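You operate a simulated robot arm through the tools that you are given. There is no shell and no other tool.

The job below is to be done with a simulated two-armed robot. You get a single attempt, and the scene is never put back.

TASK
Pick up the yellow carton from the deck beside the belt roll with one hand, pass it to the other hand and put it on the kit trolley. Set down upright: carton.

It is judged by the outcome, as a careful person would: the job done as asked, and still so three seconds after it is handed in. It fails if anything else is knocked over, pushed out of place, dropped, spilled or broken.

THE ROBOT
Two 7-joint arms with two-finger parallel grippers on one trunk, on a base that moves. Base frame: it is fixed to the floor where the robot stands at the start and does not move with it; the origin is under the middle of the robot, x ahead of it, y to its left, z up. Lengths are in cm, angles in rad, forces in N, time in s.
The left shoulder is at the start at [8.5, 18.1, 99.2], the right one opposite. With the tool pointing down near the work surface each hand reaches from about 34 to 78 cm from the robot's upright axis, wherever it stands, measured 20 degrees to its own side. Places, roughly: kit trolley [370, 230, 80]. Payload 3.91 kg a hand.
Tool frame (each hand has its own): the origin (TCP) lies between the finger pads and is the grasp point; the fingertips stand 3 cm ahead of it; z points along the fingers, y is the line along which they close. The gripper opens to 11 cm. The fingers are 2 cm wide and 1 cm thick; the gripper's body (4.8 by 11.2 cm) begins 5.5 cm behind the TCP.
Orientation is that of the tool frame in the base frame, as [roll, pitch, yaw] about the fixed x, y, z axes, in that order (R = Rz(yaw) Ry(pitch) Rx(roll)). With the fingers straight down and closing along the base's y, the tool's x points along the base's -x, its y along +y and its z along -z.

THE INTERFACE
- The arms move only by the tool step_arm. It takes "left_series", "right_series" or both (then of equal length, played together; a hand with none holds still); each is a list of rows, each a list of 3 entries, a list of its own where there are three numbers: the shift along the base's x, y, z in cm, then the turn, a rotation vector about the base's x, y, z in rad, then the closure, from 0 (fully open) to 1 (shut). In form: [[[tx, ty, tz], [wx, wy, wz], fingers], ...]. A call has 1 to 20 rows; each row is the pose to reach, as a shift and turn from the pose commanded when the call began. Each row takes 0.2 s and may step no farther than 5 cm and 0.15 rad from the row before; otherwise, or with a gripper value out of range, the whole call is refused. A pose out of reach is approached as far as the arm can. The call stops where the force on the tool passes 40 N (or 10 N more than at its start, if that is more) or the arm is blocked; 0.2 s more then pass. The fingers move at their own pace (about 7.2 cm/s each) and stop on an object; they squeeze with about 38 N. The grip force told is the motor's: it shows also when the fingers shut on nothing. Time passes only in rows, and 0.2 s behind the last, so rows that repeat a pose let the fingers close. It gives the time, the measured TCP pose, the force on the tool (base axes), the opening and the grip force at its end, in the units of the frame above (readings bear some noise), with the torque about the TCP (base axes, N m) and any sound that the robot's microphone picked up.
- Cameras (640 x 400 px; columns grow to the right, rows downward): "scene" is now at [24.26, -2.67, 119.44]; the picture's right is [-0.29, -0.96, -0.00], its down [-0.36, 0.11, -0.93] and it looks along [0.89, -0.26, -0.38] (base axes); focal length 214 px, centre (320, 200). "left" rides on the left gripper at [7.3, -1.7, -10.3] in its tool frame; the picture's right is [0.23, 0.97, 0.00], its down [-0.76, 0.18, -0.62] and it looks along [-0.61, 0.14, 0.78] (tool axes); focal length 222 px, centre (320, 200). "right" rides on the right gripper at [7.2, 1.7, -10.3] in its tool frame; the picture's right is [-0.23, 0.97, 0.00], its down [-0.76, -0.18, -0.62] and it looks along [-0.61, -0.14, 0.78] (tool axes); focal length 222 px, centre (320, 200). There is no depth. A picture from a camera that has moved, and an enlarged one, comes with that camera's place and axes in the base frame and with its lens.
- camera(camera): a new picture of that camera. The clock stands still meanwhile.
- raise_lower(by): moves the trunk up (or, below 0, down) by that many cm; the arms and the scene camera ride with it, the base frame stays. It gives what a move gives, with no picture.
- drive_base(legs): drives the robot by 1 to 6 legs, each [ahead, left, turn to the left] in cm, cm and rad, along the robot's own axes; the way and the turn of a leg run together, so that a leg with both is an arc; at most 150 cm and 3.142 rad a leg. The arms and the cameras ride along, it lands a little off, and it stops where it bumps. It gives what a move gives.
- head_to(pan, tilt): turns the head with the scene camera to pan (to the left, within 1.396 rad either way) and tilt (down, from -0.506 to 1.204), counted from straight ahead of the robot (the tilt from the chest, where the trunk bows). It gives what a move gives.
- zoom(camera, box): a new picture of the part [left, top, right, bottom] of that camera's present view, enlarged. The clock stands still meanwhile.
- finish_job(): hands the job in; it is judged then, once.

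Nothing tells you exact positions but the pictures and the camera data. Unless the task says otherwise, let go and move clear before handing in.

The tools are called after "Request:" as name(argument=value, ...) on one line, values as JSON. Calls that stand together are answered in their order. step_arm: Moves the arms, as the interface text tells. Its arguments: {"type":"object","properties":{"left_series":{"type":"array","items":{"type":"array"}},"right_series":{"type":"array","items":{"type":"array"}}},"required":[]} The other tools are called the same way: raise_lower (by) moves the trunk up or down; drive_base (legs) drives the base; head_to (pan, tilt) turns the head that bears the scene camera; camera (camera) takes a picture; zoom (camera, box) takes an enlarged picture of a part of a camera's view; finish_job () hands the job in.

At the start:

```text
t: 0.0
left_ee_pos: [48.91, 4.12, 114.17]
left_ee_rot: [-3.141, 0.023, -3.141]
left_force: [0.5, 0.6, -0.2]
left_wrist_torque: [-0.01, 0.02, 0.0]
left_gripper_width: 11.01
left_grasp_force: 0.0
right_ee_pos: [41.05, -28.98, 109.71]
right_ee_rot: [-3.141, 0.007, -3.142]
right_force: [1.1, 0.2, 0.0]
right_wrist_torque: [-0.02, -0.04, -0.01]
right_gripper_width: 10.97
right_grasp_force: 0.0
trunk travel left (down, up): [-25.0, 26.4]
robot x, y, heading: [0.1, -0.38, -0.005]
head pan, tilt (commanded): [-0.29, 0.389]
```

scene: 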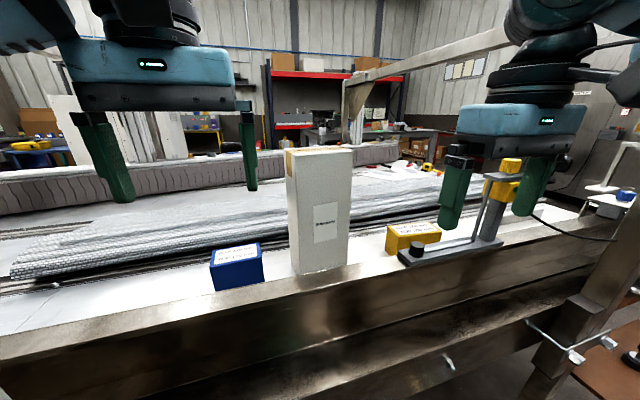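
right: 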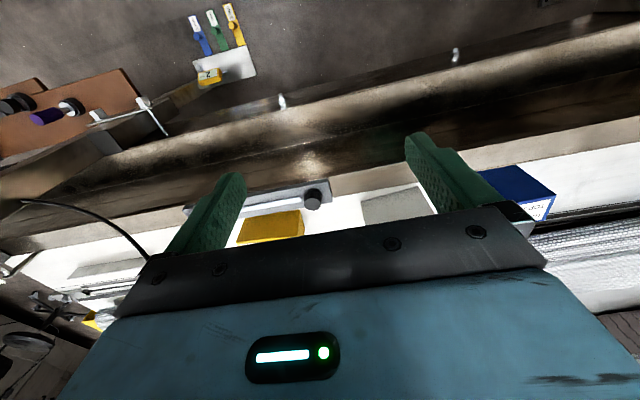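
left: 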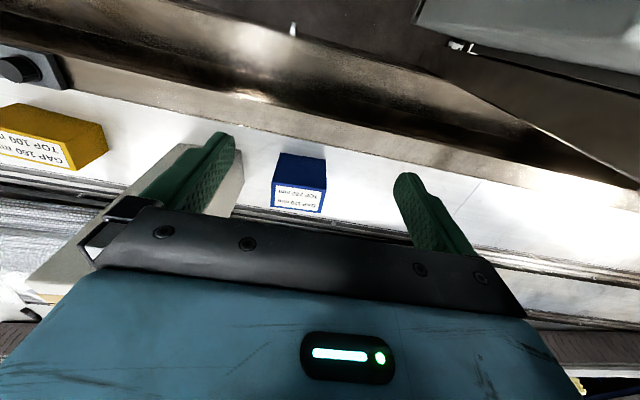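

I see a deck ahead of the robot with a blue box, a tall white carton, a yellow box and a clamp-like fixture. I'll look closer at these and around before moving anything.

Request:
zoom(camera="scene", box=[180, 130, 420, 280])

Request:
zoom(camera="scene", box=[360, 130, 600, 280])

Request:
zoom(camera="right", box=[0, 120, 560, 340])

Request:
zoom(camera="left", box=[0, 60, 360, 285])

```text
2.67 times, centred on (300, 205) of scene
camera zoom: at [24.26, -2.67, 119.44], right [-0.29, -0.96, 0.0], down [-0.36, 0.11, -0.93], along [0.89, -0.26, -0.38], focal length 572 px, centre (373, 187)
```

zoom: 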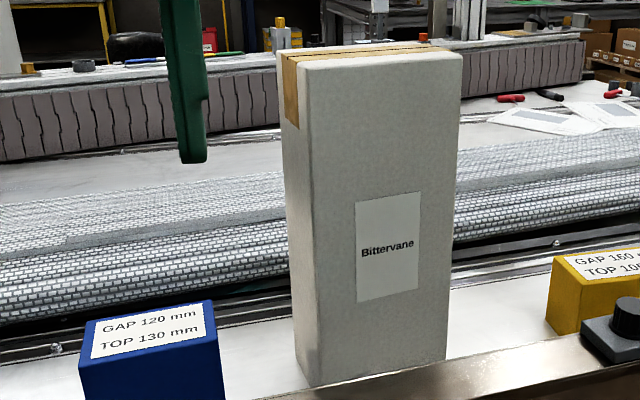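

```text
2.67 times, centred on (480, 205) of scene
camera zoom: at [24.26, -2.67, 119.44], right [-0.29, -0.96, 0.0], down [-0.36, 0.11, -0.93], along [0.89, -0.26, -0.38], focal length 572 px, centre (-107, 187)
```

zoom: 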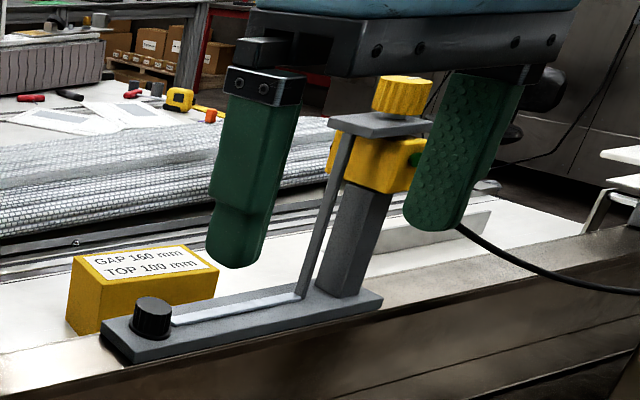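

```text
1.14 times, centred on (280, 230) of right
camera zoom: at [33.61, -27.31, 120.16], right [0.23, 0.97, 0.0], down [0.76, -0.18, 0.63], along [0.61, -0.14, -0.78], focal length 254 px, centre (366, 166)
```

zoom: 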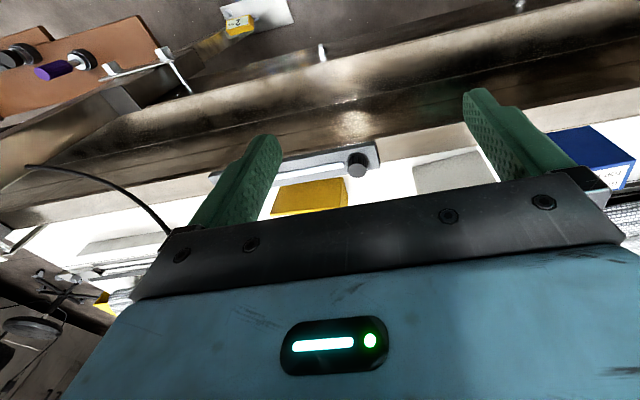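

```text
1.78 times, centred on (180, 172) of left
camera zoom: at [41.44, 2.36, 124.17], right [-0.23, 0.97, 0.0], down [0.75, 0.18, 0.64], along [0.62, 0.14, -0.77], focal length 395 px, centre (569, 249)
```

zoom: 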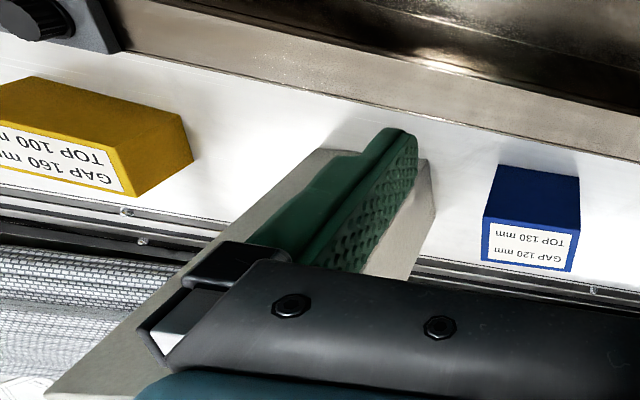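

The yellow carton (label "GAP 160 mm / TOP 100 mm") sits behind the fixture's foot, right of the tall white carton; a blue one is farther left. I'll look around for the trolley and the way to it.

Request:
head_to(pan=0.6, tilt=0.1)

Request:
camera(camera="scene")

Request:
head_to(pan=1.39, tilt=0.3)

Request:
camera(camera="scene")

Request:
head_to(pan=-1.2, tilt=0.4)

Request:
camera(camera="scene")

Request:
head_to(pan=-0.3, tilt=0.75)

Request:
camera(camera="scene")

```text
t: 1.2
left_ee_pos: [48.85, 4.08, 114.12]
left_ee_rot: [-3.141, 0.024, -3.141]
left_force: [0.5, 0.0, 0.2]
left_wrist_torque: [-0.02, 0.03, 0.0]
left_gripper_width: 11.01
left_grasp_force: 0.0
right_ee_pos: [41.04, -29.0, 109.72]
right_ee_rot: [-3.141, 0.006, 3.141]
right_force: [-0.5, -0.2, 1.3]
right_wrist_torque: [0.0, -0.03, 0.01]
right_gripper_width: 10.99
right_grasp_force: 0.1
trunk travel left (down, up): [-25.0, 26.4]
robot x, y, heading: [-0.13, -0.14, -0.001]
head pan, tilt (commanded): [0.6, 0.099]
```

```text
taken
camera scene: at [23.01, 5.17, 122.11], right [0.56, -0.83, 0.0], down [-0.08, -0.06, -1.0], along [0.82, 0.56, -0.1], focal length 214 px, centre (320, 200)
```

scene: 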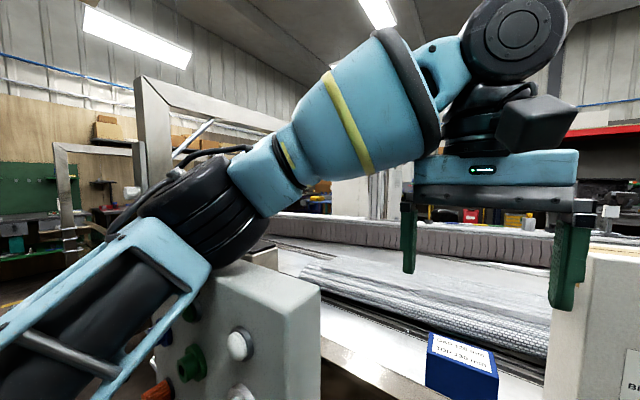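

```text
t: 2.3
left_ee_pos: [48.81, 4.04, 114.17]
left_ee_rot: [3.14, 0.024, -3.141]
left_force: [0.4, -0.3, -0.4]
left_wrist_torque: [-0.02, -0.01, 0.0]
left_gripper_width: 11.0
left_grasp_force: 0.0
right_ee_pos: [41.02, -29.14, 109.78]
right_ee_rot: [3.141, 0.004, -3.141]
right_force: [0.4, -0.6, -0.6]
right_wrist_torque: [-0.02, -0.02, 0.0]
right_gripper_width: 10.98
right_grasp_force: 0.2
trunk travel left (down, up): [-25.0, 26.4]
robot x, y, heading: [-0.08, 0.0, -0.001]
head pan, tilt (commanded): [1.389, 0.3]
```

```text
taken
camera scene: at [17.11, 9.16, 120.23], right [0.98, -0.18, 0.0], down [-0.05, -0.29, -0.96], along [0.17, 0.94, -0.29], focal length 214 px, centre (320, 200)
```

scene: 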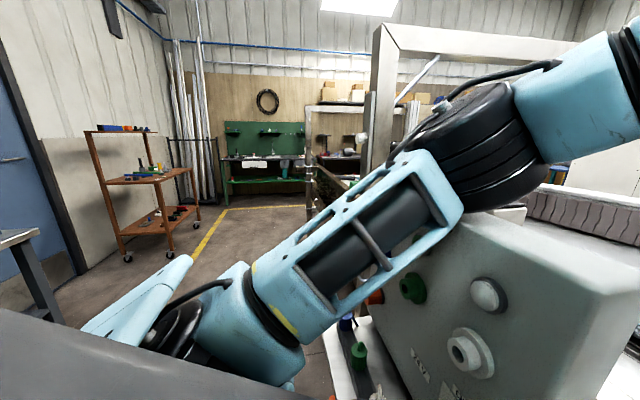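

```text
t: 4.7
left_ee_pos: [48.82, 4.03, 114.17]
left_ee_rot: [3.139, 0.024, -3.141]
left_force: [-0.5, 0.0, 0.7]
left_wrist_torque: [0.0, -0.02, -0.02]
left_gripper_width: 10.97
left_grasp_force: 0.1
right_ee_pos: [41.01, -29.0, 109.75]
right_ee_rot: [-3.141, 0.006, 3.141]
right_force: [-0.3, 0.2, 0.2]
right_wrist_torque: [-0.01, -0.01, 0.01]
right_gripper_width: 11.0
right_grasp_force: 0.0
trunk travel left (down, up): [-25.0, 26.4]
robot x, y, heading: [0.02, 0.06, -0.003]
head pan, tilt (commanded): [-1.201, 0.4]
```

```text
taken
camera scene: at [18.78, -8.66, 119.29], right [-0.93, -0.36, 0.0], down [-0.14, 0.36, -0.92], along [0.34, -0.86, -0.39], focal length 214 px, centre (320, 200)
```

scene: 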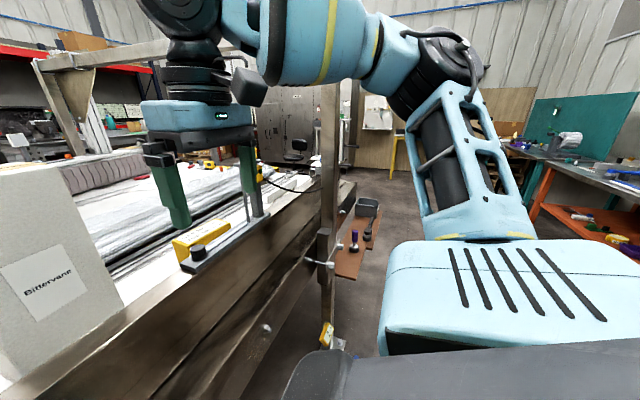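

```text
t: 5.8
left_ee_pos: [49.01, 4.05, 114.24]
left_ee_rot: [3.141, 0.024, 3.141]
left_force: [-0.4, 0.0, 0.4]
left_wrist_torque: [-0.01, -0.03, -0.02]
left_gripper_width: 11.01
left_grasp_force: 0.1
right_ee_pos: [41.16, -29.11, 109.73]
right_ee_rot: [-3.141, 0.005, 3.142]
right_force: [0.4, 0.3, 0.0]
right_wrist_torque: [-0.03, -0.01, -0.01]
right_gripper_width: 11.0
right_grasp_force: 0.0
trunk travel left (down, up): [-25.0, 26.4]
robot x, y, heading: [-0.0, -0.12, 0.002]
head pan, tilt (commanded): [-0.3, 0.75]
```

```text
taken
camera scene: at [23.36, -2.48, 116.21], right [-0.3, -0.96, 0.0], down [-0.65, 0.2, -0.73], along [0.7, -0.22, -0.68], focal length 214 px, centre (320, 200)
```

scene: 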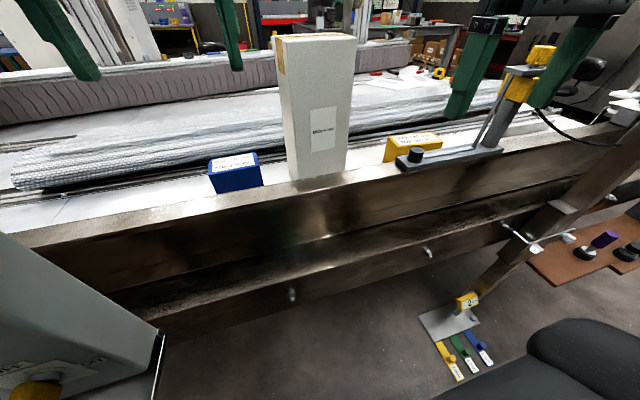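

The yellow carton stands on the white strip, close behind the fixture's foot. I'll zoom in from the present head pose and from both wrist cameras to triangulate it.

Request:
zoom(camera="scene", box=[360, 100, 520, 200])

Request:
zoom(camera="scene", box=[180, 20, 372, 220])

Request:
zoom(camera="right", box=[160, 160, 360, 285])

Request:
zoom(camera="left", box=[0, 40, 240, 190])

Request:
zoom(camera="scene", box=[400, 270, 560, 390])

```text
4.00 times, centred on (440, 150) of scene
camera zoom: at [23.36, -2.48, 116.21], right [-0.3, -0.96, 0.0], down [-0.65, 0.2, -0.73], along [0.7, -0.22, -0.68], focal length 858 px, centre (-160, 400)
```

zoom: 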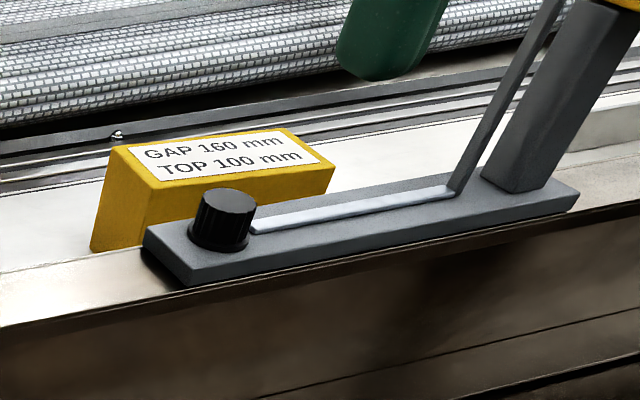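

```text
2.00 times, centred on (276, 120) of scene
camera zoom: at [23.36, -2.48, 116.21], right [-0.3, -0.96, 0.0], down [-0.65, 0.2, -0.73], along [0.7, -0.22, -0.68], focal length 429 px, centre (408, 360)
```

zoom: 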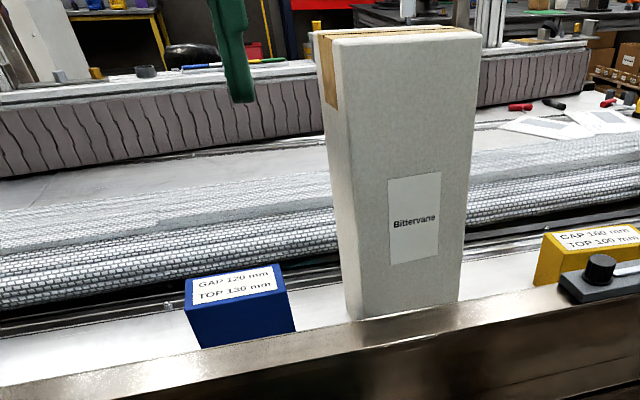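

```text
3.20 times, centred on (260, 222) of right
camera zoom: at [33.68, -27.31, 120.12], right [0.23, 0.97, 0.0], down [0.76, -0.18, 0.63], along [0.61, -0.14, -0.78], focal length 711 px, centre (512, 128)
```

zoom: 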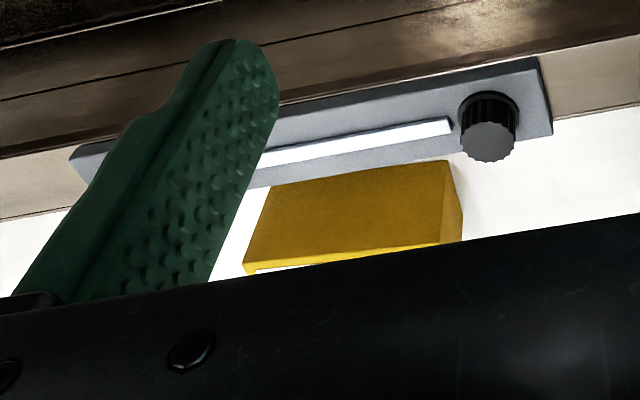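

```text
2.67 times, centred on (120, 115) of left
camera zoom: at [41.46, 2.35, 124.19], right [-0.23, 0.97, 0.0], down [0.75, 0.18, 0.64], along [0.63, 0.14, -0.77], focal length 592 px, centre (853, 427)
```

zoom: 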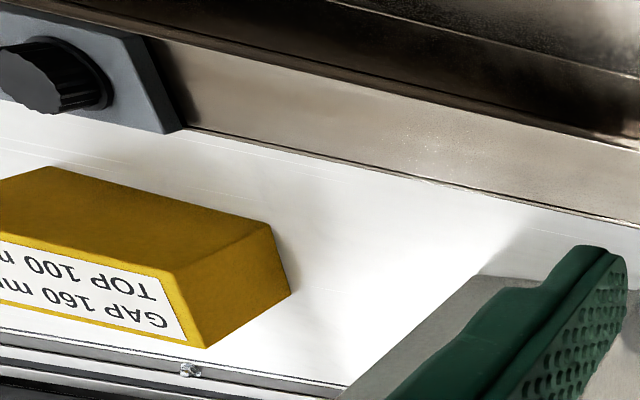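

```text
3.33 times, centred on (480, 330) of scene
camera zoom: at [23.36, -2.48, 116.21], right [-0.3, -0.96, 0.0], down [-0.65, 0.2, -0.73], along [0.7, -0.22, -0.68], focal length 715 px, centre (-213, -233)
```

zoom: 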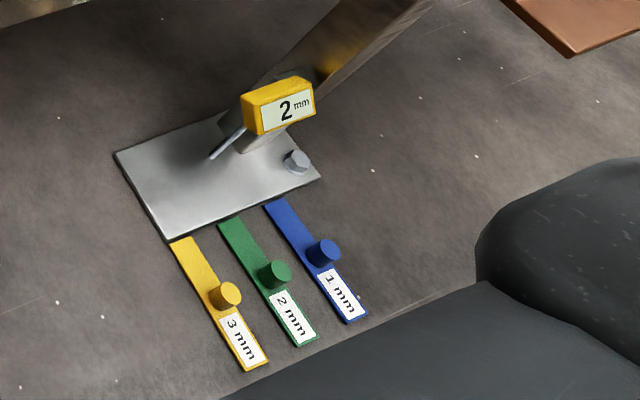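

Before committing I'll check that there's no other yellow carton about, and look for the belt roll and the trolley in the background.

Request:
head_to(pan=-0.75, tilt=0.3)

Request:
camera(camera="scene")

Request:
zoom(camera="scene", box=[160, 80, 400, 230])

Request:
head_to(pan=0.1, tilt=0.2)

Request:
camera(camera="scene")

Request:
zoom(camera="scene", box=[200, 120, 440, 270])

Request:
zoom(camera="scene", box=[0, 100, 240, 250])

Request:
zoom(camera="scene", box=[400, 100, 640, 250])

```text
t: 6.8
left_ee_pos: [48.89, 4.19, 114.09]
left_ee_rot: [-3.142, 0.026, 3.141]
left_force: [-0.2, 0.2, -0.2]
left_wrist_torque: [0.01, 0.0, 0.0]
left_gripper_width: 11.01
left_grasp_force: 0.0
right_ee_pos: [41.04, -29.11, 109.81]
right_ee_rot: [3.141, 0.005, -3.141]
right_force: [0.6, 0.7, 0.0]
right_wrist_torque: [-0.03, 0.0, 0.02]
right_gripper_width: 11.03
right_grasp_force: 0.1
trunk travel left (down, up): [-25.0, 26.4]
robot x, y, heading: [-0.04, -0.01, -0.002]
head pan, tilt (commanded): [-0.75, 0.3]
```

```text
taken
camera scene: at [22.26, -6.39, 120.23], right [-0.68, -0.73, 0.0], down [-0.21, 0.2, -0.96], along [0.7, -0.65, -0.29], focal length 214 px, centre (320, 200)
```

scene: 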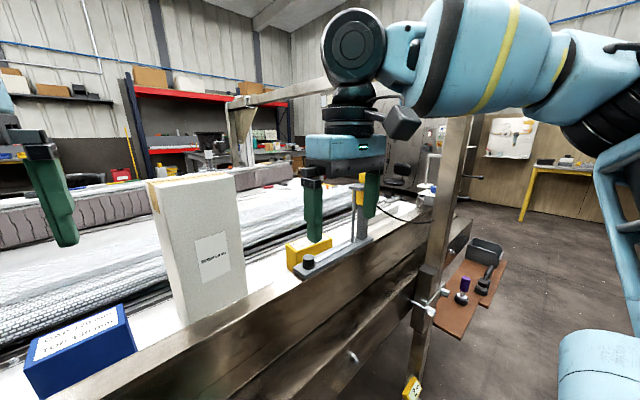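

```text
2.67 times, centred on (280, 155) of scene
camera zoom: at [22.26, -6.39, 120.23], right [-0.68, -0.73, 0.0], down [-0.21, 0.2, -0.96], along [0.7, -0.65, -0.29], focal length 572 px, centre (427, 320)
```

zoom: 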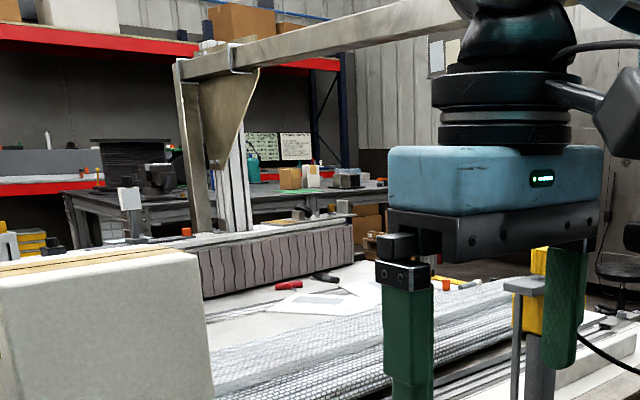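

```text
t: 7.9
left_ee_pos: [48.79, 4.16, 114.14]
left_ee_rot: [-3.14, 0.024, -3.141]
left_force: [0.3, -0.3, -0.8]
left_wrist_torque: [-0.03, -0.02, -0.01]
left_gripper_width: 11.0
left_grasp_force: 0.1
right_ee_pos: [41.15, -29.1, 109.69]
right_ee_rot: [3.141, 0.004, 3.141]
right_force: [-0.9, -0.1, 0.3]
right_wrist_torque: [0.0, 0.01, -0.02]
right_gripper_width: 11.01
right_grasp_force: 0.2
trunk travel left (down, up): [-25.0, 26.4]
robot x, y, heading: [0.28, 0.01, -0.001]
head pan, tilt (commanded): [0.099, 0.201]
```

```text
taken
camera scene: at [24.69, 0.89, 121.18], right [0.1, -1.0, 0.0], down [-0.19, -0.02, -0.98], along [0.98, 0.1, -0.19], focal length 214 px, centre (320, 200)
```

scene: 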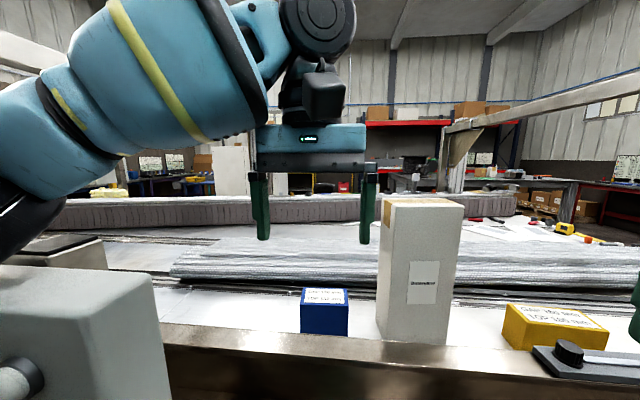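

```text
2.67 times, centred on (320, 195) of scene
camera zoom: at [24.69, 0.89, 121.18], right [0.1, -1.0, 0.0], down [-0.19, -0.02, -0.98], along [0.98, 0.1, -0.19], focal length 572 px, centre (320, 213)
```

zoom: 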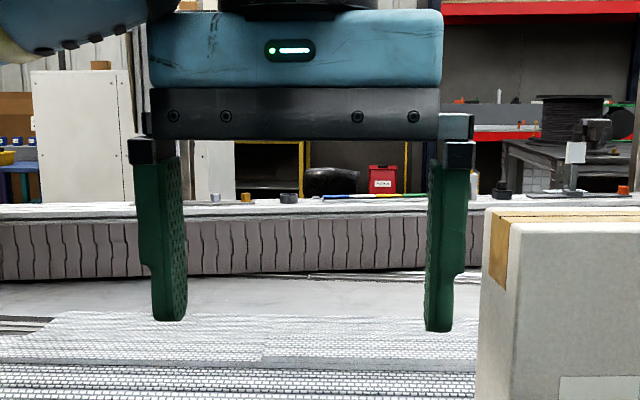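

```text
2.67 times, centred on (120, 175) of scene
camera zoom: at [24.69, 0.89, 121.18], right [0.1, -1.0, 0.0], down [-0.19, -0.02, -0.98], along [0.98, 0.1, -0.19], focal length 572 px, centre (853, 267)
```

zoom: 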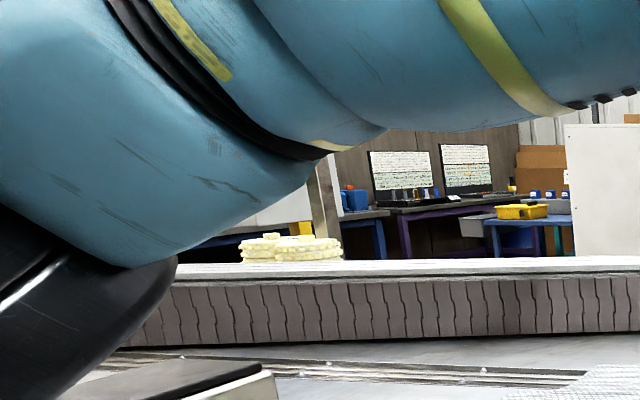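

```text
2.67 times, centred on (520, 175) of scene
camera zoom: at [24.69, 0.89, 121.18], right [0.1, -1.0, 0.0], down [-0.19, -0.02, -0.98], along [0.98, 0.1, -0.19], focal length 572 px, centre (-213, 267)
```

zoom: 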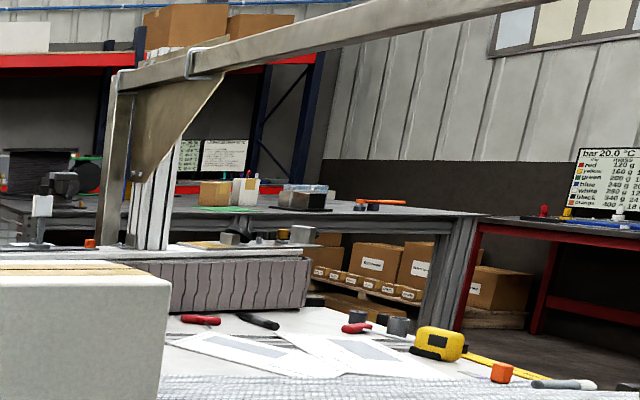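

The mesh belt roll lies just beyond the strip, so the yellow box is the carton; it triangulates to about x 71–78, y −42 to −58, z 75–84, behind a raised rail carrying the fixture (top about z 90). I'll look down to see the robot's base, the floor objects and the rail.

Request:
head_to(pan=-0.7, tilt=1.2)

Request:
camera(camera="scene")

Request:
head_to(pan=0.6, tilt=1.2)

Request:
camera(camera="scene")

Request:
head_to(pan=-1.39, tilt=0.9)

Request:
camera(camera="scene")

Request:
head_to(pan=1.39, tilt=0.9)

Request:
camera(camera="scene")

```text
t: 9.2
left_ee_pos: [49.06, 4.17, 113.95]
left_ee_rot: [3.138, 0.025, -3.135]
left_force: [39.1, -26.0, -25.3]
left_wrist_torque: [3.46, 2.87, 2.51]
left_gripper_width: 11.0
left_grasp_force: 0.1
right_ee_pos: [41.03, -29.1, 109.68]
right_ee_rot: [-3.141, 0.006, 3.14]
right_force: [0.1, -0.1, -0.4]
right_wrist_torque: [0.0, 0.01, 0.0]
right_gripper_width: 10.99
right_grasp_force: 0.1
trunk travel left (down, up): [-25.0, 26.4]
robot x, y, heading: [0.24, 0.16, -0.003]
head pan, tilt (commanded): [-0.7, 1.201]
```

```text
taken
camera scene: at [22.25, -3.38, 115.13], right [-0.44, -0.9, 0.0], down [-0.69, 0.34, -0.63], along [0.57, -0.28, -0.77], focal length 214 px, centre (320, 200)
```

scene: 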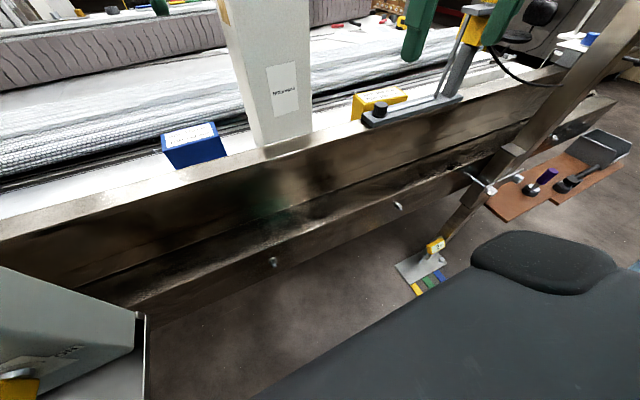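

```text
t: 10.7
left_ee_pos: [48.95, 4.09, 114.1]
left_ee_rot: [3.14, 0.025, -3.14]
left_force: [0.9, 0.0, -0.5]
left_wrist_torque: [-0.01, 0.01, 0.02]
left_gripper_width: 11.0
left_grasp_force: 0.1
right_ee_pos: [41.12, -29.18, 109.71]
right_ee_rot: [-3.141, 0.005, 3.141]
right_force: [1.4, 0.3, -0.1]
right_wrist_torque: [-0.01, 0.0, -0.03]
right_gripper_width: 11.0
right_grasp_force: 0.1
trunk travel left (down, up): [-25.0, 26.4]
robot x, y, heading: [-0.24, 0.33, 0.0]
head pan, tilt (commanded): [0.6, 1.201]
```

```text
taken
camera scene: at [20.07, 3.11, 113.02], right [0.56, -0.83, 0.0], down [-0.77, -0.53, -0.37], along [0.3, 0.21, -0.93], focal length 214 px, centre (320, 200)
```

scene: 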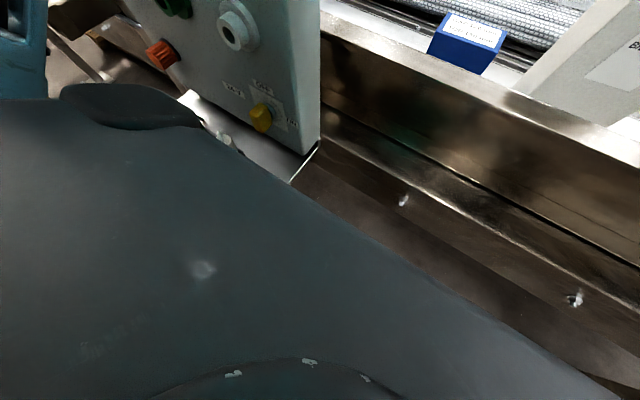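

```text
t: 12.6
left_ee_pos: [48.94, 4.18, 114.22]
left_ee_rot: [-3.137, 0.022, -3.131]
left_force: [45.9, -29.0, 51.2]
left_wrist_torque: [2.44, 10.38, 3.7]
left_gripper_width: 11.0
left_grasp_force: 0.1
right_ee_pos: [41.12, -29.08, 109.77]
right_ee_rot: [3.141, 0.006, 3.141]
right_force: [0.5, 0.6, -0.6]
right_wrist_torque: [-0.03, 0.01, -0.03]
right_gripper_width: 10.98
right_grasp_force: 0.1
trunk travel left (down, up): [-25.0, 26.4]
robot x, y, heading: [0.36, 0.04, 0.0]
head pan, tilt (commanded): [-1.389, 0.901]
```

```text
taken
camera scene: at [21.65, -2.47, 113.94], right [-0.36, -0.93, 0.0], down [-0.81, 0.31, -0.5], along [0.47, -0.18, -0.87], focal length 214 px, centre (320, 200)
```

scene: 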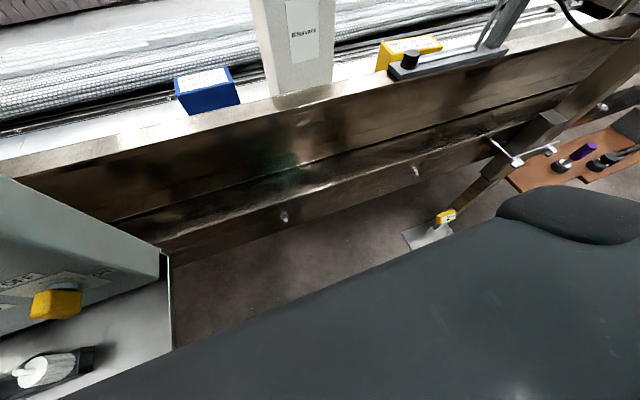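

```text
t: 15.0
left_ee_pos: [48.89, 3.96, 114.12]
left_ee_rot: [3.14, 0.024, 3.141]
left_force: [0.7, 0.1, -0.4]
left_wrist_torque: [0.04, 0.01, 0.04]
left_gripper_width: 10.99
left_grasp_force: 0.1
right_ee_pos: [41.09, -29.09, 109.61]
right_ee_rot: [3.141, 0.006, 3.141]
right_force: [0.6, 0.3, -0.6]
right_wrist_torque: [0.0, -0.05, -0.01]
right_gripper_width: 11.0
right_grasp_force: 0.1
trunk travel left (down, up): [-25.0, 26.4]
robot x, y, heading: [0.27, 0.0, 0.003]
head pan, tilt (commanded): [1.389, 0.901]
```

```text
taken
camera scene: at [16.82, 7.39, 115.0], right [0.98, -0.18, 0.0], down [-0.14, -0.77, -0.62], along [0.12, 0.61, -0.78], focal length 214 px, centre (320, 200)
```

scene: 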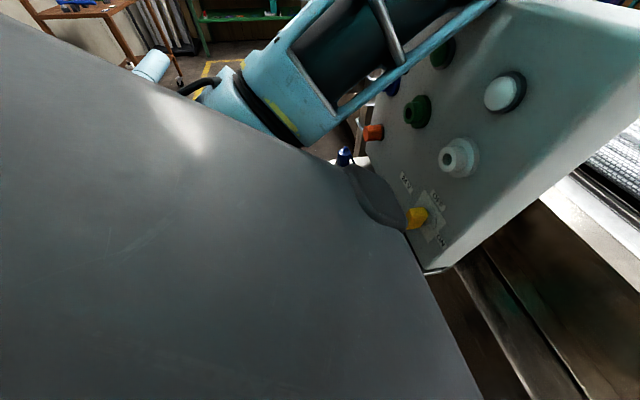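

The carton is across a raised rail, out of reach from here, so I'll need to shift right and a bit ahead; there are loose tags on the floor near y −62 and a console at front-left. I'll turn the right hand (needed for the grasp anyway) and use its camera to see the base's footprint.

Request:
head_to(pan=0.0, tilt=0.4)

Request:
step_arm(right_series=[[[0, 0, 2], [0, 0, 0.14], 0], [[0, 0, 4], [0, 0, 0.28], 0], [[0, 0, 6], [0, 0, 0.42], 0], [[0, 0, 6], [0, 0, 0.56], 0], [[0, 0, 6], [0, 0, 0.7], 0], [[0, 0, 6], [0, 0, 0.84], 0], [[0, 0, 6], [0, 0, 0.98], 0], [[0, 0, 6], [0, 0, 1.12], 0], [[0, 0, 6], [0, 0, 1.26], 0], [[0, 0, 6], [0, 0, 1.4], 0], [[0, 0, 6], [0, 0, 1.5708], 0]])

Request:
camera(camera="right")

```text
t: 16.6
left_ee_pos: [48.94, 4.03, 114.17]
left_ee_rot: [3.139, 0.023, 3.141]
left_force: [0.0, 0.3, -0.2]
left_wrist_torque: [0.03, 0.01, -0.01]
left_gripper_width: 11.0
left_grasp_force: 0.0
right_ee_pos: [41.15, -29.21, 109.73]
right_ee_rot: [-3.141, 0.003, 3.142]
right_force: [0.2, 0.0, 0.0]
right_wrist_torque: [-0.03, -0.02, 0.0]
right_gripper_width: 10.98
right_grasp_force: 0.0
trunk travel left (down, up): [-25.0, 26.4]
robot x, y, heading: [-0.15, -0.27, -0.003]
head pan, tilt (commanded): [0.0, 0.4]
```

```text
refused: row 11 steps farther than a row can; nothing moved
```

```text
taken
camera right: at [33.68, -27.34, 120.12], right [0.23, 0.97, 0.0], down [0.76, -0.18, 0.63], along [0.61, -0.14, -0.78], focal length 222 px, centre (320, 200)
```

right: 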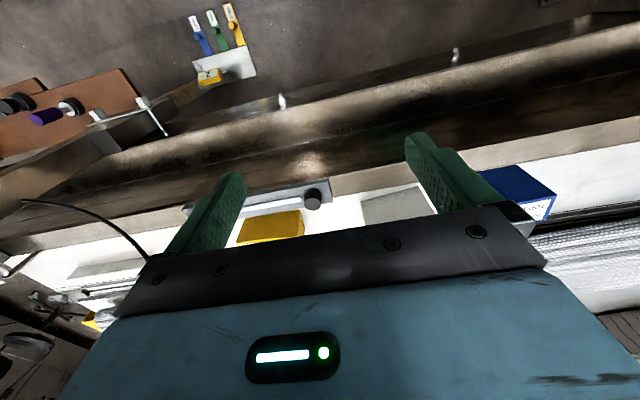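

The last row's turn was too large; nothing moved. I'll resend with even steps.

Request:
step_arm(right_series=[[[0, 0, 2], [0, 0, 0.1428], 0], [[0, 0, 4], [0, 0, 0.2856], 0], [[0, 0, 6], [0, 0, 0.4284], 0], [[0, 0, 6], [0, 0, 0.5712], 0], [[0, 0, 6], [0, 0, 0.714], 0], [[0, 0, 6], [0, 0, 0.8568], 0], [[0, 0, 6], [0, 0, 0.9996], 0], [[0, 0, 6], [0, 0, 1.1424], 0], [[0, 0, 6], [0, 0, 1.2852], 0], [[0, 0, 6], [0, 0, 1.428], 0], [[0, 0, 6], [0, 0, 1.5708], 0]])

Request:
camera(camera="right")

```text
t: 19.0
left_ee_pos: [48.98, 4.11, 113.98]
left_ee_rot: [3.14, 0.025, -3.14]
left_force: [-0.2, 0.2, 0.2]
left_wrist_torque: [0.0, 0.0, -0.02]
left_gripper_width: 11.02
left_grasp_force: 0.0
right_ee_pos: [40.96, -29.11, 115.68]
right_ee_rot: [-3.136, 0.0, -1.569]
right_force: [-0.2, 0.5, -0.2]
right_wrist_torque: [0.0, 0.02, -0.02]
right_gripper_width: 10.97
right_grasp_force: 0.0
trunk travel left (down, up): [-25.0, 26.4]
robot x, y, heading: [-0.13, -0.16, 0.001]
head pan, tilt (commanded): [0.0, 0.4]
```

```text
taken
camera right: at [39.26, -36.31, 126.13], right [-0.97, 0.23, 0.0], down [0.17, 0.76, 0.63], along [0.14, 0.61, -0.78], focal length 222 px, centre (320, 200)
```

right: 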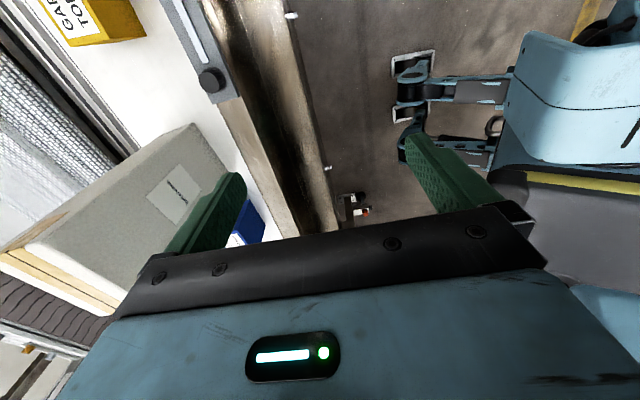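

Request:
zoom(camera="right", box=[340, 0, 640, 200])

Request:
step_arm(right_series=[[[0, 0, 0], [0, 0, 0.14], 0], [[0, 0, 0], [0, 0, 0.28], 0], [[0, 0, 0], [0, 0, 0.42], 0], [[0, 0, 0], [0, 0, 0.56], 0], [[0, 0, 0], [0, 0, 0.7], 0], [[0, 0, 0], [0, 0, 0.84], 0]])

Request:
camera(camera="right")

```text
2.00 times, centred on (490, 100) of right
camera zoom: at [39.26, -36.31, 126.13], right [-0.97, 0.23, 0.0], down [0.17, 0.76, 0.63], along [0.14, 0.61, -0.78], focal length 444 px, centre (-20, 400)
```

zoom: 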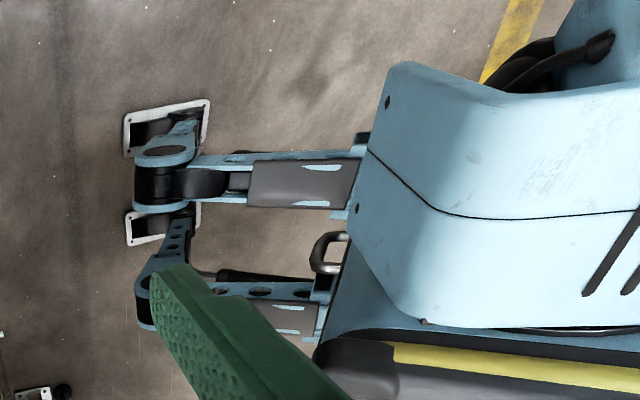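

```text
t: 20.4
left_ee_pos: [48.89, 4.08, 114.18]
left_ee_rot: [3.14, 0.025, 3.141]
left_force: [0.1, -0.2, -0.2]
left_wrist_torque: [-0.01, 0.01, -0.01]
left_gripper_width: 11.0
left_grasp_force: 0.1
right_ee_pos: [41.06, -29.07, 115.75]
right_ee_rot: [-3.137, -0.002, -0.729]
right_force: [-0.1, 0.2, 0.0]
right_wrist_torque: [-0.01, -0.01, -0.02]
right_gripper_width: 10.98
right_grasp_force: 0.0
trunk travel left (down, up): [-25.0, 26.4]
robot x, y, heading: [0.15, -0.21, -0.001]
head pan, tilt (commanded): [0.0, 0.4]
```

```text
taken
camera right: at [45.17, -35.14, 126.14], right [-0.82, -0.58, 0.0], down [-0.45, 0.64, 0.62], along [-0.36, 0.51, -0.78], focal length 222 px, centre (320, 200)
```

right: 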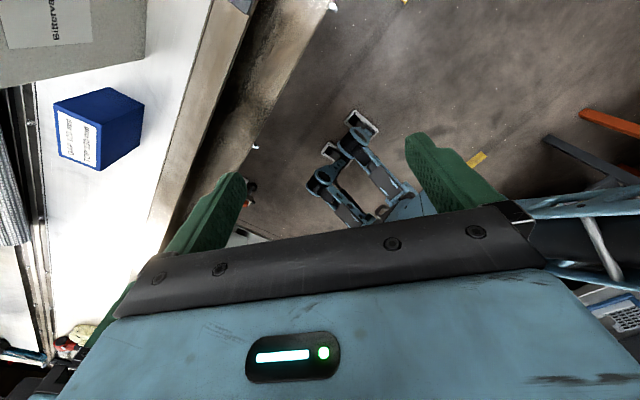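

The base is narrow (front feet at about x 0, y ±12), so I can move in. Because the fixture post would be in the right forearm's way, I plan to pick with the left hand (robot shifted right and turned right), then pass to the right hand. First tuck the right hand and raise the trunk.

Request:
step_arm(right_series=[[[-1, 0, 0], [0, 0, -0.14], 0], [[-2, 1, 0], [0, 0, -0.28], 0], [[-3, 2, 0], [0, 0, -0.42], 0], [[-4, 3, 0], [0, 0, -0.56], 0], [[-5, 4, 0], [0, 0, -0.7], 0], [[-6, 5, 0], [0, 0, -0.84], 0]])

Request:
raise_lower(by=12)

Request:
camera(camera="scene")

```text
t: 21.8
left_ee_pos: [48.95, 4.1, 114.02]
left_ee_rot: [3.139, 0.024, -3.141]
left_force: [0.0, 1.0, 0.4]
left_wrist_torque: [0.02, -0.01, 0.01]
left_gripper_width: 11.02
left_grasp_force: 0.0
right_ee_pos: [35.0, -24.23, 115.73]
right_ee_rot: [-3.137, 0.003, -1.574]
right_force: [0.3, 1.4, 0.6]
right_wrist_torque: [0.01, 0.03, 0.01]
right_gripper_width: 11.01
right_grasp_force: 0.0
trunk travel left (down, up): [-25.0, 26.4]
robot x, y, heading: [-0.14, -0.04, 0.001]
head pan, tilt (commanded): [0.0, 0.4]
```

```text
t: 23.3
left_ee_pos: [49.47, 4.08, 125.73]
left_ee_rot: [-3.141, 0.018, 3.141]
left_force: [0.3, 0.4, -0.3]
left_wrist_torque: [0.0, -0.01, 0.01]
left_gripper_width: 10.98
left_grasp_force: 0.2
right_ee_pos: [35.58, -23.94, 127.54]
right_ee_rot: [-3.14, 0.0, -1.57]
right_force: [0.4, 0.6, 0.2]
right_wrist_torque: [0.03, 0.02, -0.02]
right_gripper_width: 10.99
right_grasp_force: 0.0
trunk travel left (down, up): [-37.0, 14.4]
robot x, y, heading: [0.02, -0.2, 0.002]
head pan, tilt (commanded): [0.0, 0.4]
```

```text
taken
camera scene: at [21.89, 0.07, 131.4], right [0.0, -1.0, 0.0], down [-0.39, 0.0, -0.92], along [0.92, 0.0, -0.39], focal length 214 px, centre (320, 200)
```

scene: 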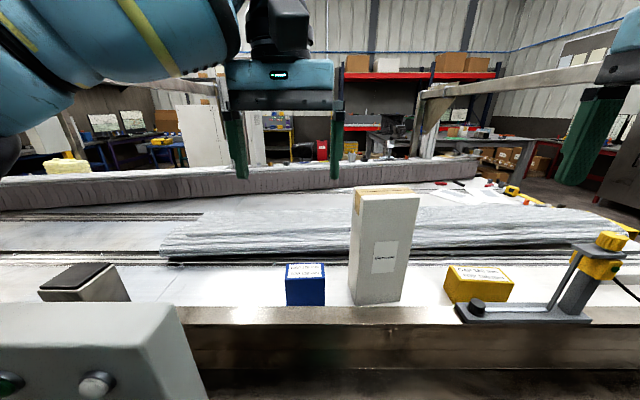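

All clear so far. Next I'll drive 22 cm to the right, away from the console.

Request:
drive_base(legs=[[0, -22, 0]])

Request:
camera(camera="scene")

Request:
camera(camera="right")

```text
t: 25.9
left_ee_pos: [49.42, -18.15, 125.81]
left_ee_rot: [-3.141, 0.018, -3.141]
left_force: [0.1, 0.2, 0.0]
left_wrist_torque: [0.02, 0.0, -0.03]
left_gripper_width: 11.0
left_grasp_force: 0.3
right_ee_pos: [35.51, -46.34, 127.69]
right_ee_rot: [3.14, 0.0, -1.571]
right_force: [-0.1, 0.1, -0.2]
right_wrist_torque: [-0.02, -0.02, 0.0]
right_gripper_width: 11.0
right_grasp_force: 0.0
trunk travel left (down, up): [-37.0, 14.4]
robot x, y, heading: [0.25, -22.48, 0.001]
head pan, tilt (commanded): [0.0, 0.4]
```

```text
taken
camera scene: at [21.86, -22.28, 131.4], right [0.0, -1.0, 0.0], down [-0.39, 0.0, -0.92], along [0.92, 0.0, -0.39], focal length 214 px, centre (320, 200)
```

scene: 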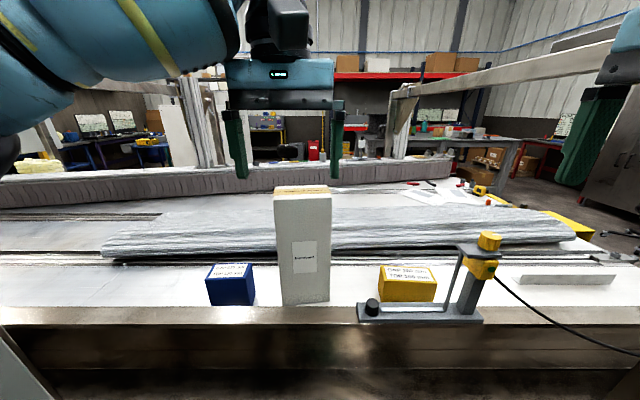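

```text
taken
camera right: at [33.72, -53.53, 137.99], right [-0.97, 0.23, 0.0], down [0.18, 0.76, 0.62], along [0.14, 0.61, -0.78], focal length 222 px, centre (320, 200)
```

right: 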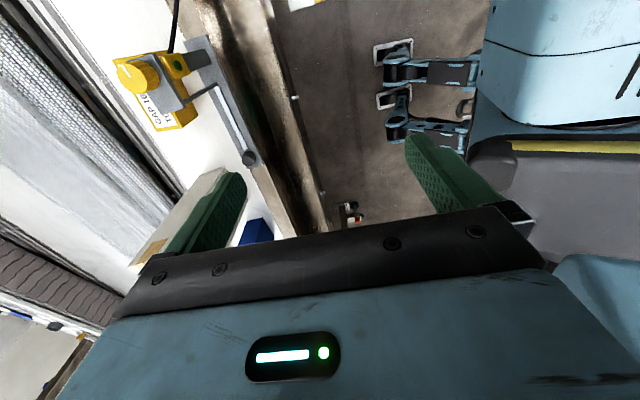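

The carton, fixture and tall box are clearly in view now. I'll zoom for precise edges before turning.

Request:
zoom(camera="scene", box=[340, 210, 530, 335])

Request:
zoom(camera="right", box=[80, 10, 290, 180])

Request:
zoom(camera="scene", box=[180, 170, 370, 335])

```text
3.20 times, centred on (435, 272) of scene
camera zoom: at [21.86, -22.28, 131.4], right [0.0, -1.0, 0.0], down [-0.39, 0.0, -0.92], along [0.92, 0.0, -0.39], focal length 686 px, centre (-48, -32)
```

zoom: 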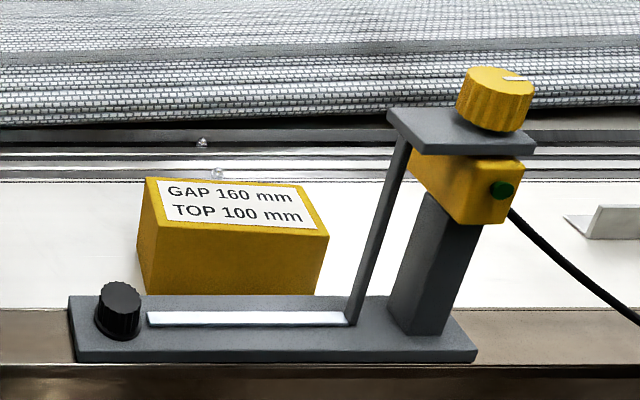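

```text
2.35 times, centred on (185, 95) of right
camera zoom: at [33.72, -53.53, 137.99], right [-0.97, 0.23, 0.0], down [0.18, 0.76, 0.62], along [0.14, 0.61, -0.78], focal length 523 px, centre (638, 447)
```

zoom: 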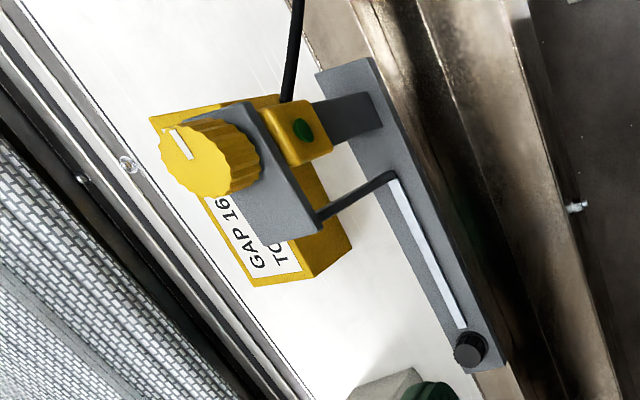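

```text
2.42 times, centred on (275, 252) of scene
camera zoom: at [21.86, -22.28, 131.4], right [0.0, -1.0, 0.0], down [-0.39, 0.0, -0.92], along [0.92, 0.0, -0.39], focal length 520 px, centre (429, 73)
```

zoom: 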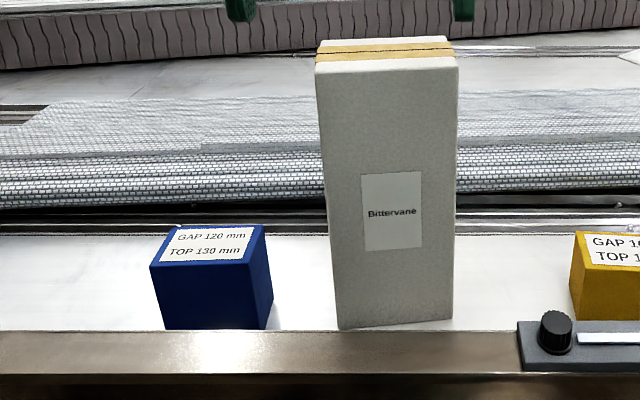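

Measured: carton centre about (74.5, −49.8), long axis nearly along y (yaw about −0.08), top z 84; tall box right face y −25; fixture foot ends at x 57.6. Now I'll turn right 0.5 rad and check.

Request:
drive_base(legs=[[0, 0, -0.5]])

Request:
camera(camera="scene")

Request:
camera(camera="left")

```text
t: 27.7
left_ee_pos: [45.3, -42.32, 125.79]
left_ee_rot: [-3.141, 0.017, 2.644]
left_force: [0.2, 0.1, -0.1]
left_wrist_torque: [0.01, 0.05, 0.02]
left_gripper_width: 11.01
left_grasp_force: 0.2
right_ee_pos: [19.72, -60.34, 127.77]
right_ee_rot: [3.142, 0.002, -2.068]
right_force: [-0.7, -0.4, 0.3]
right_wrist_torque: [0.01, -0.01, 0.01]
right_gripper_width: 11.02
right_grasp_force: 0.1
trunk travel left (down, up): [-37.0, 14.4]
robot x, y, heading: [0.44, -22.24, -0.496]
head pan, tilt (commanded): [0.0, 0.4]
```

```text
taken
camera scene: at [19.21, -32.68, 131.4], right [-0.48, -0.88, 0.0], down [-0.34, 0.19, -0.92], along [0.81, -0.44, -0.39], focal length 214 px, centre (320, 200)
```

scene: 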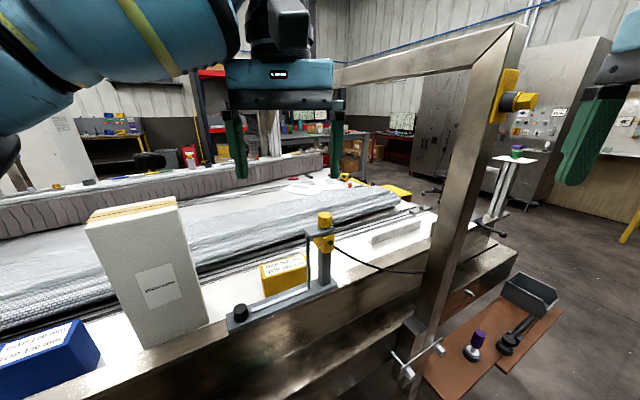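

```text
taken
camera left: at [38.15, -40.22, 135.94], right [0.26, 0.96, 0.0], down [0.74, -0.2, 0.64], along [0.61, -0.17, -0.77], focal length 222 px, centre (320, 200)
```

left: 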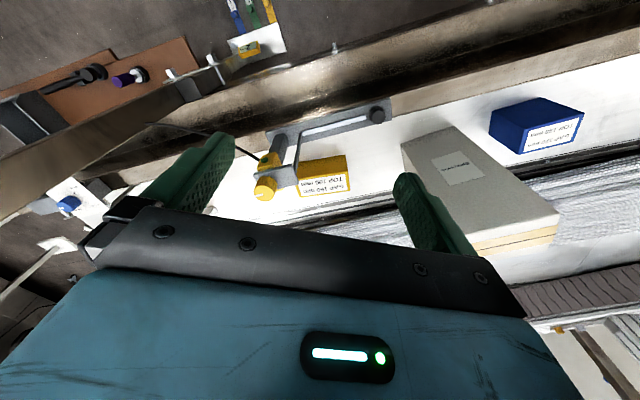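

The gantry post stands at about (42, −75), clear of the tucked right hand. I'll drive ahead 9 cm and turn the left hand so it closes across the carton's short side.

Request:
drive_base(legs=[[9, 0, 0]])

Request:
step_arm(left_series=[[[0, 0, 1], [0, 0, -0.144], 0], [[0, 0, 2], [0, 0, -0.288], 0], [[0, 0, 2], [0, 0, -0.432], 0], [[0, 0, 2], [0, 0, -0.576], 0], [[0, 0, 2], [0, 0, -0.72], 0], [[0, 0, 2], [0, 0, -0.864], 0], [[0, 0, 2], [0, 0, -1.008], 0], [[0, 0, 2], [0, 0, -1.152], 0]])

Request:
camera(camera="left")

Request:
camera(camera="scene")

```text
t: 28.8
left_ee_pos: [53.13, -46.48, 125.83]
left_ee_rot: [-3.14, 0.017, 2.645]
left_force: [-0.2, -0.4, 0.0]
left_wrist_torque: [0.01, 0.05, 0.01]
left_gripper_width: 11.0
left_grasp_force: 0.1
right_ee_pos: [27.53, -64.65, 127.47]
right_ee_rot: [-3.141, 0.001, -2.07]
right_force: [-0.2, 0.2, -0.4]
right_wrist_torque: [0.02, 0.01, 0.0]
right_gripper_width: 11.0
right_grasp_force: 0.0
trunk travel left (down, up): [-37.0, 14.4]
robot x, y, heading: [7.65, -26.93, -0.499]
head pan, tilt (commanded): [0.0, 0.4]
```

```text
t: 30.6
left_ee_pos: [53.16, -46.47, 127.7]
left_ee_rot: [3.141, 0.018, 1.489]
left_force: [-0.2, 0.1, -0.7]
left_wrist_torque: [0.02, -0.01, -0.05]
left_gripper_width: 11.0
left_grasp_force: 0.2
right_ee_pos: [27.49, -64.62, 127.58]
right_ee_rot: [3.142, 0.001, -2.072]
right_force: [0.0, -0.9, -0.1]
right_wrist_torque: [0.01, -0.02, -0.03]
right_gripper_width: 11.0
right_grasp_force: 0.0
trunk travel left (down, up): [-37.0, 14.4]
robot x, y, heading: [7.36, -26.25, -0.498]
head pan, tilt (commanded): [0.0, 0.4]
```

```text
taken
camera left: at [52.17, -38.98, 137.92], right [0.99, 0.15, 0.0], down [0.12, -0.76, 0.64], along [0.09, -0.63, -0.77], focal length 222 px, centre (320, 200)
```

left: 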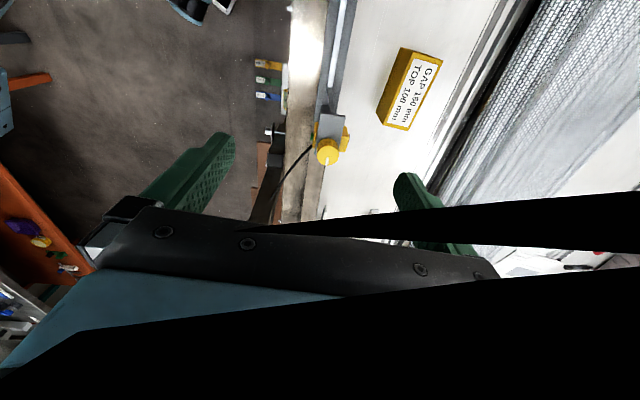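

```text
taken
camera scene: at [26.97, -36.9, 131.4], right [-0.48, -0.88, 0.0], down [-0.34, 0.19, -0.92], along [0.81, -0.44, -0.39], focal length 214 px, centre (320, 200)
```

scene: 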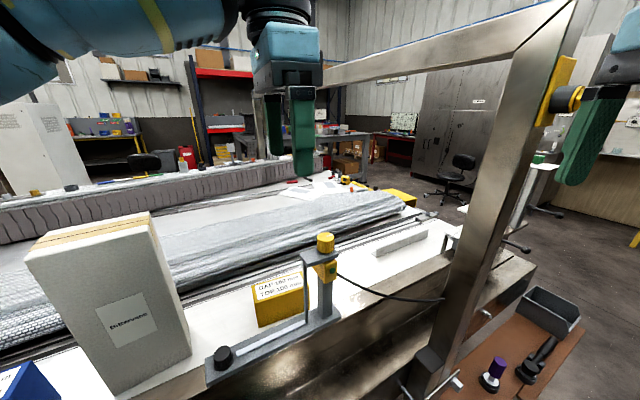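

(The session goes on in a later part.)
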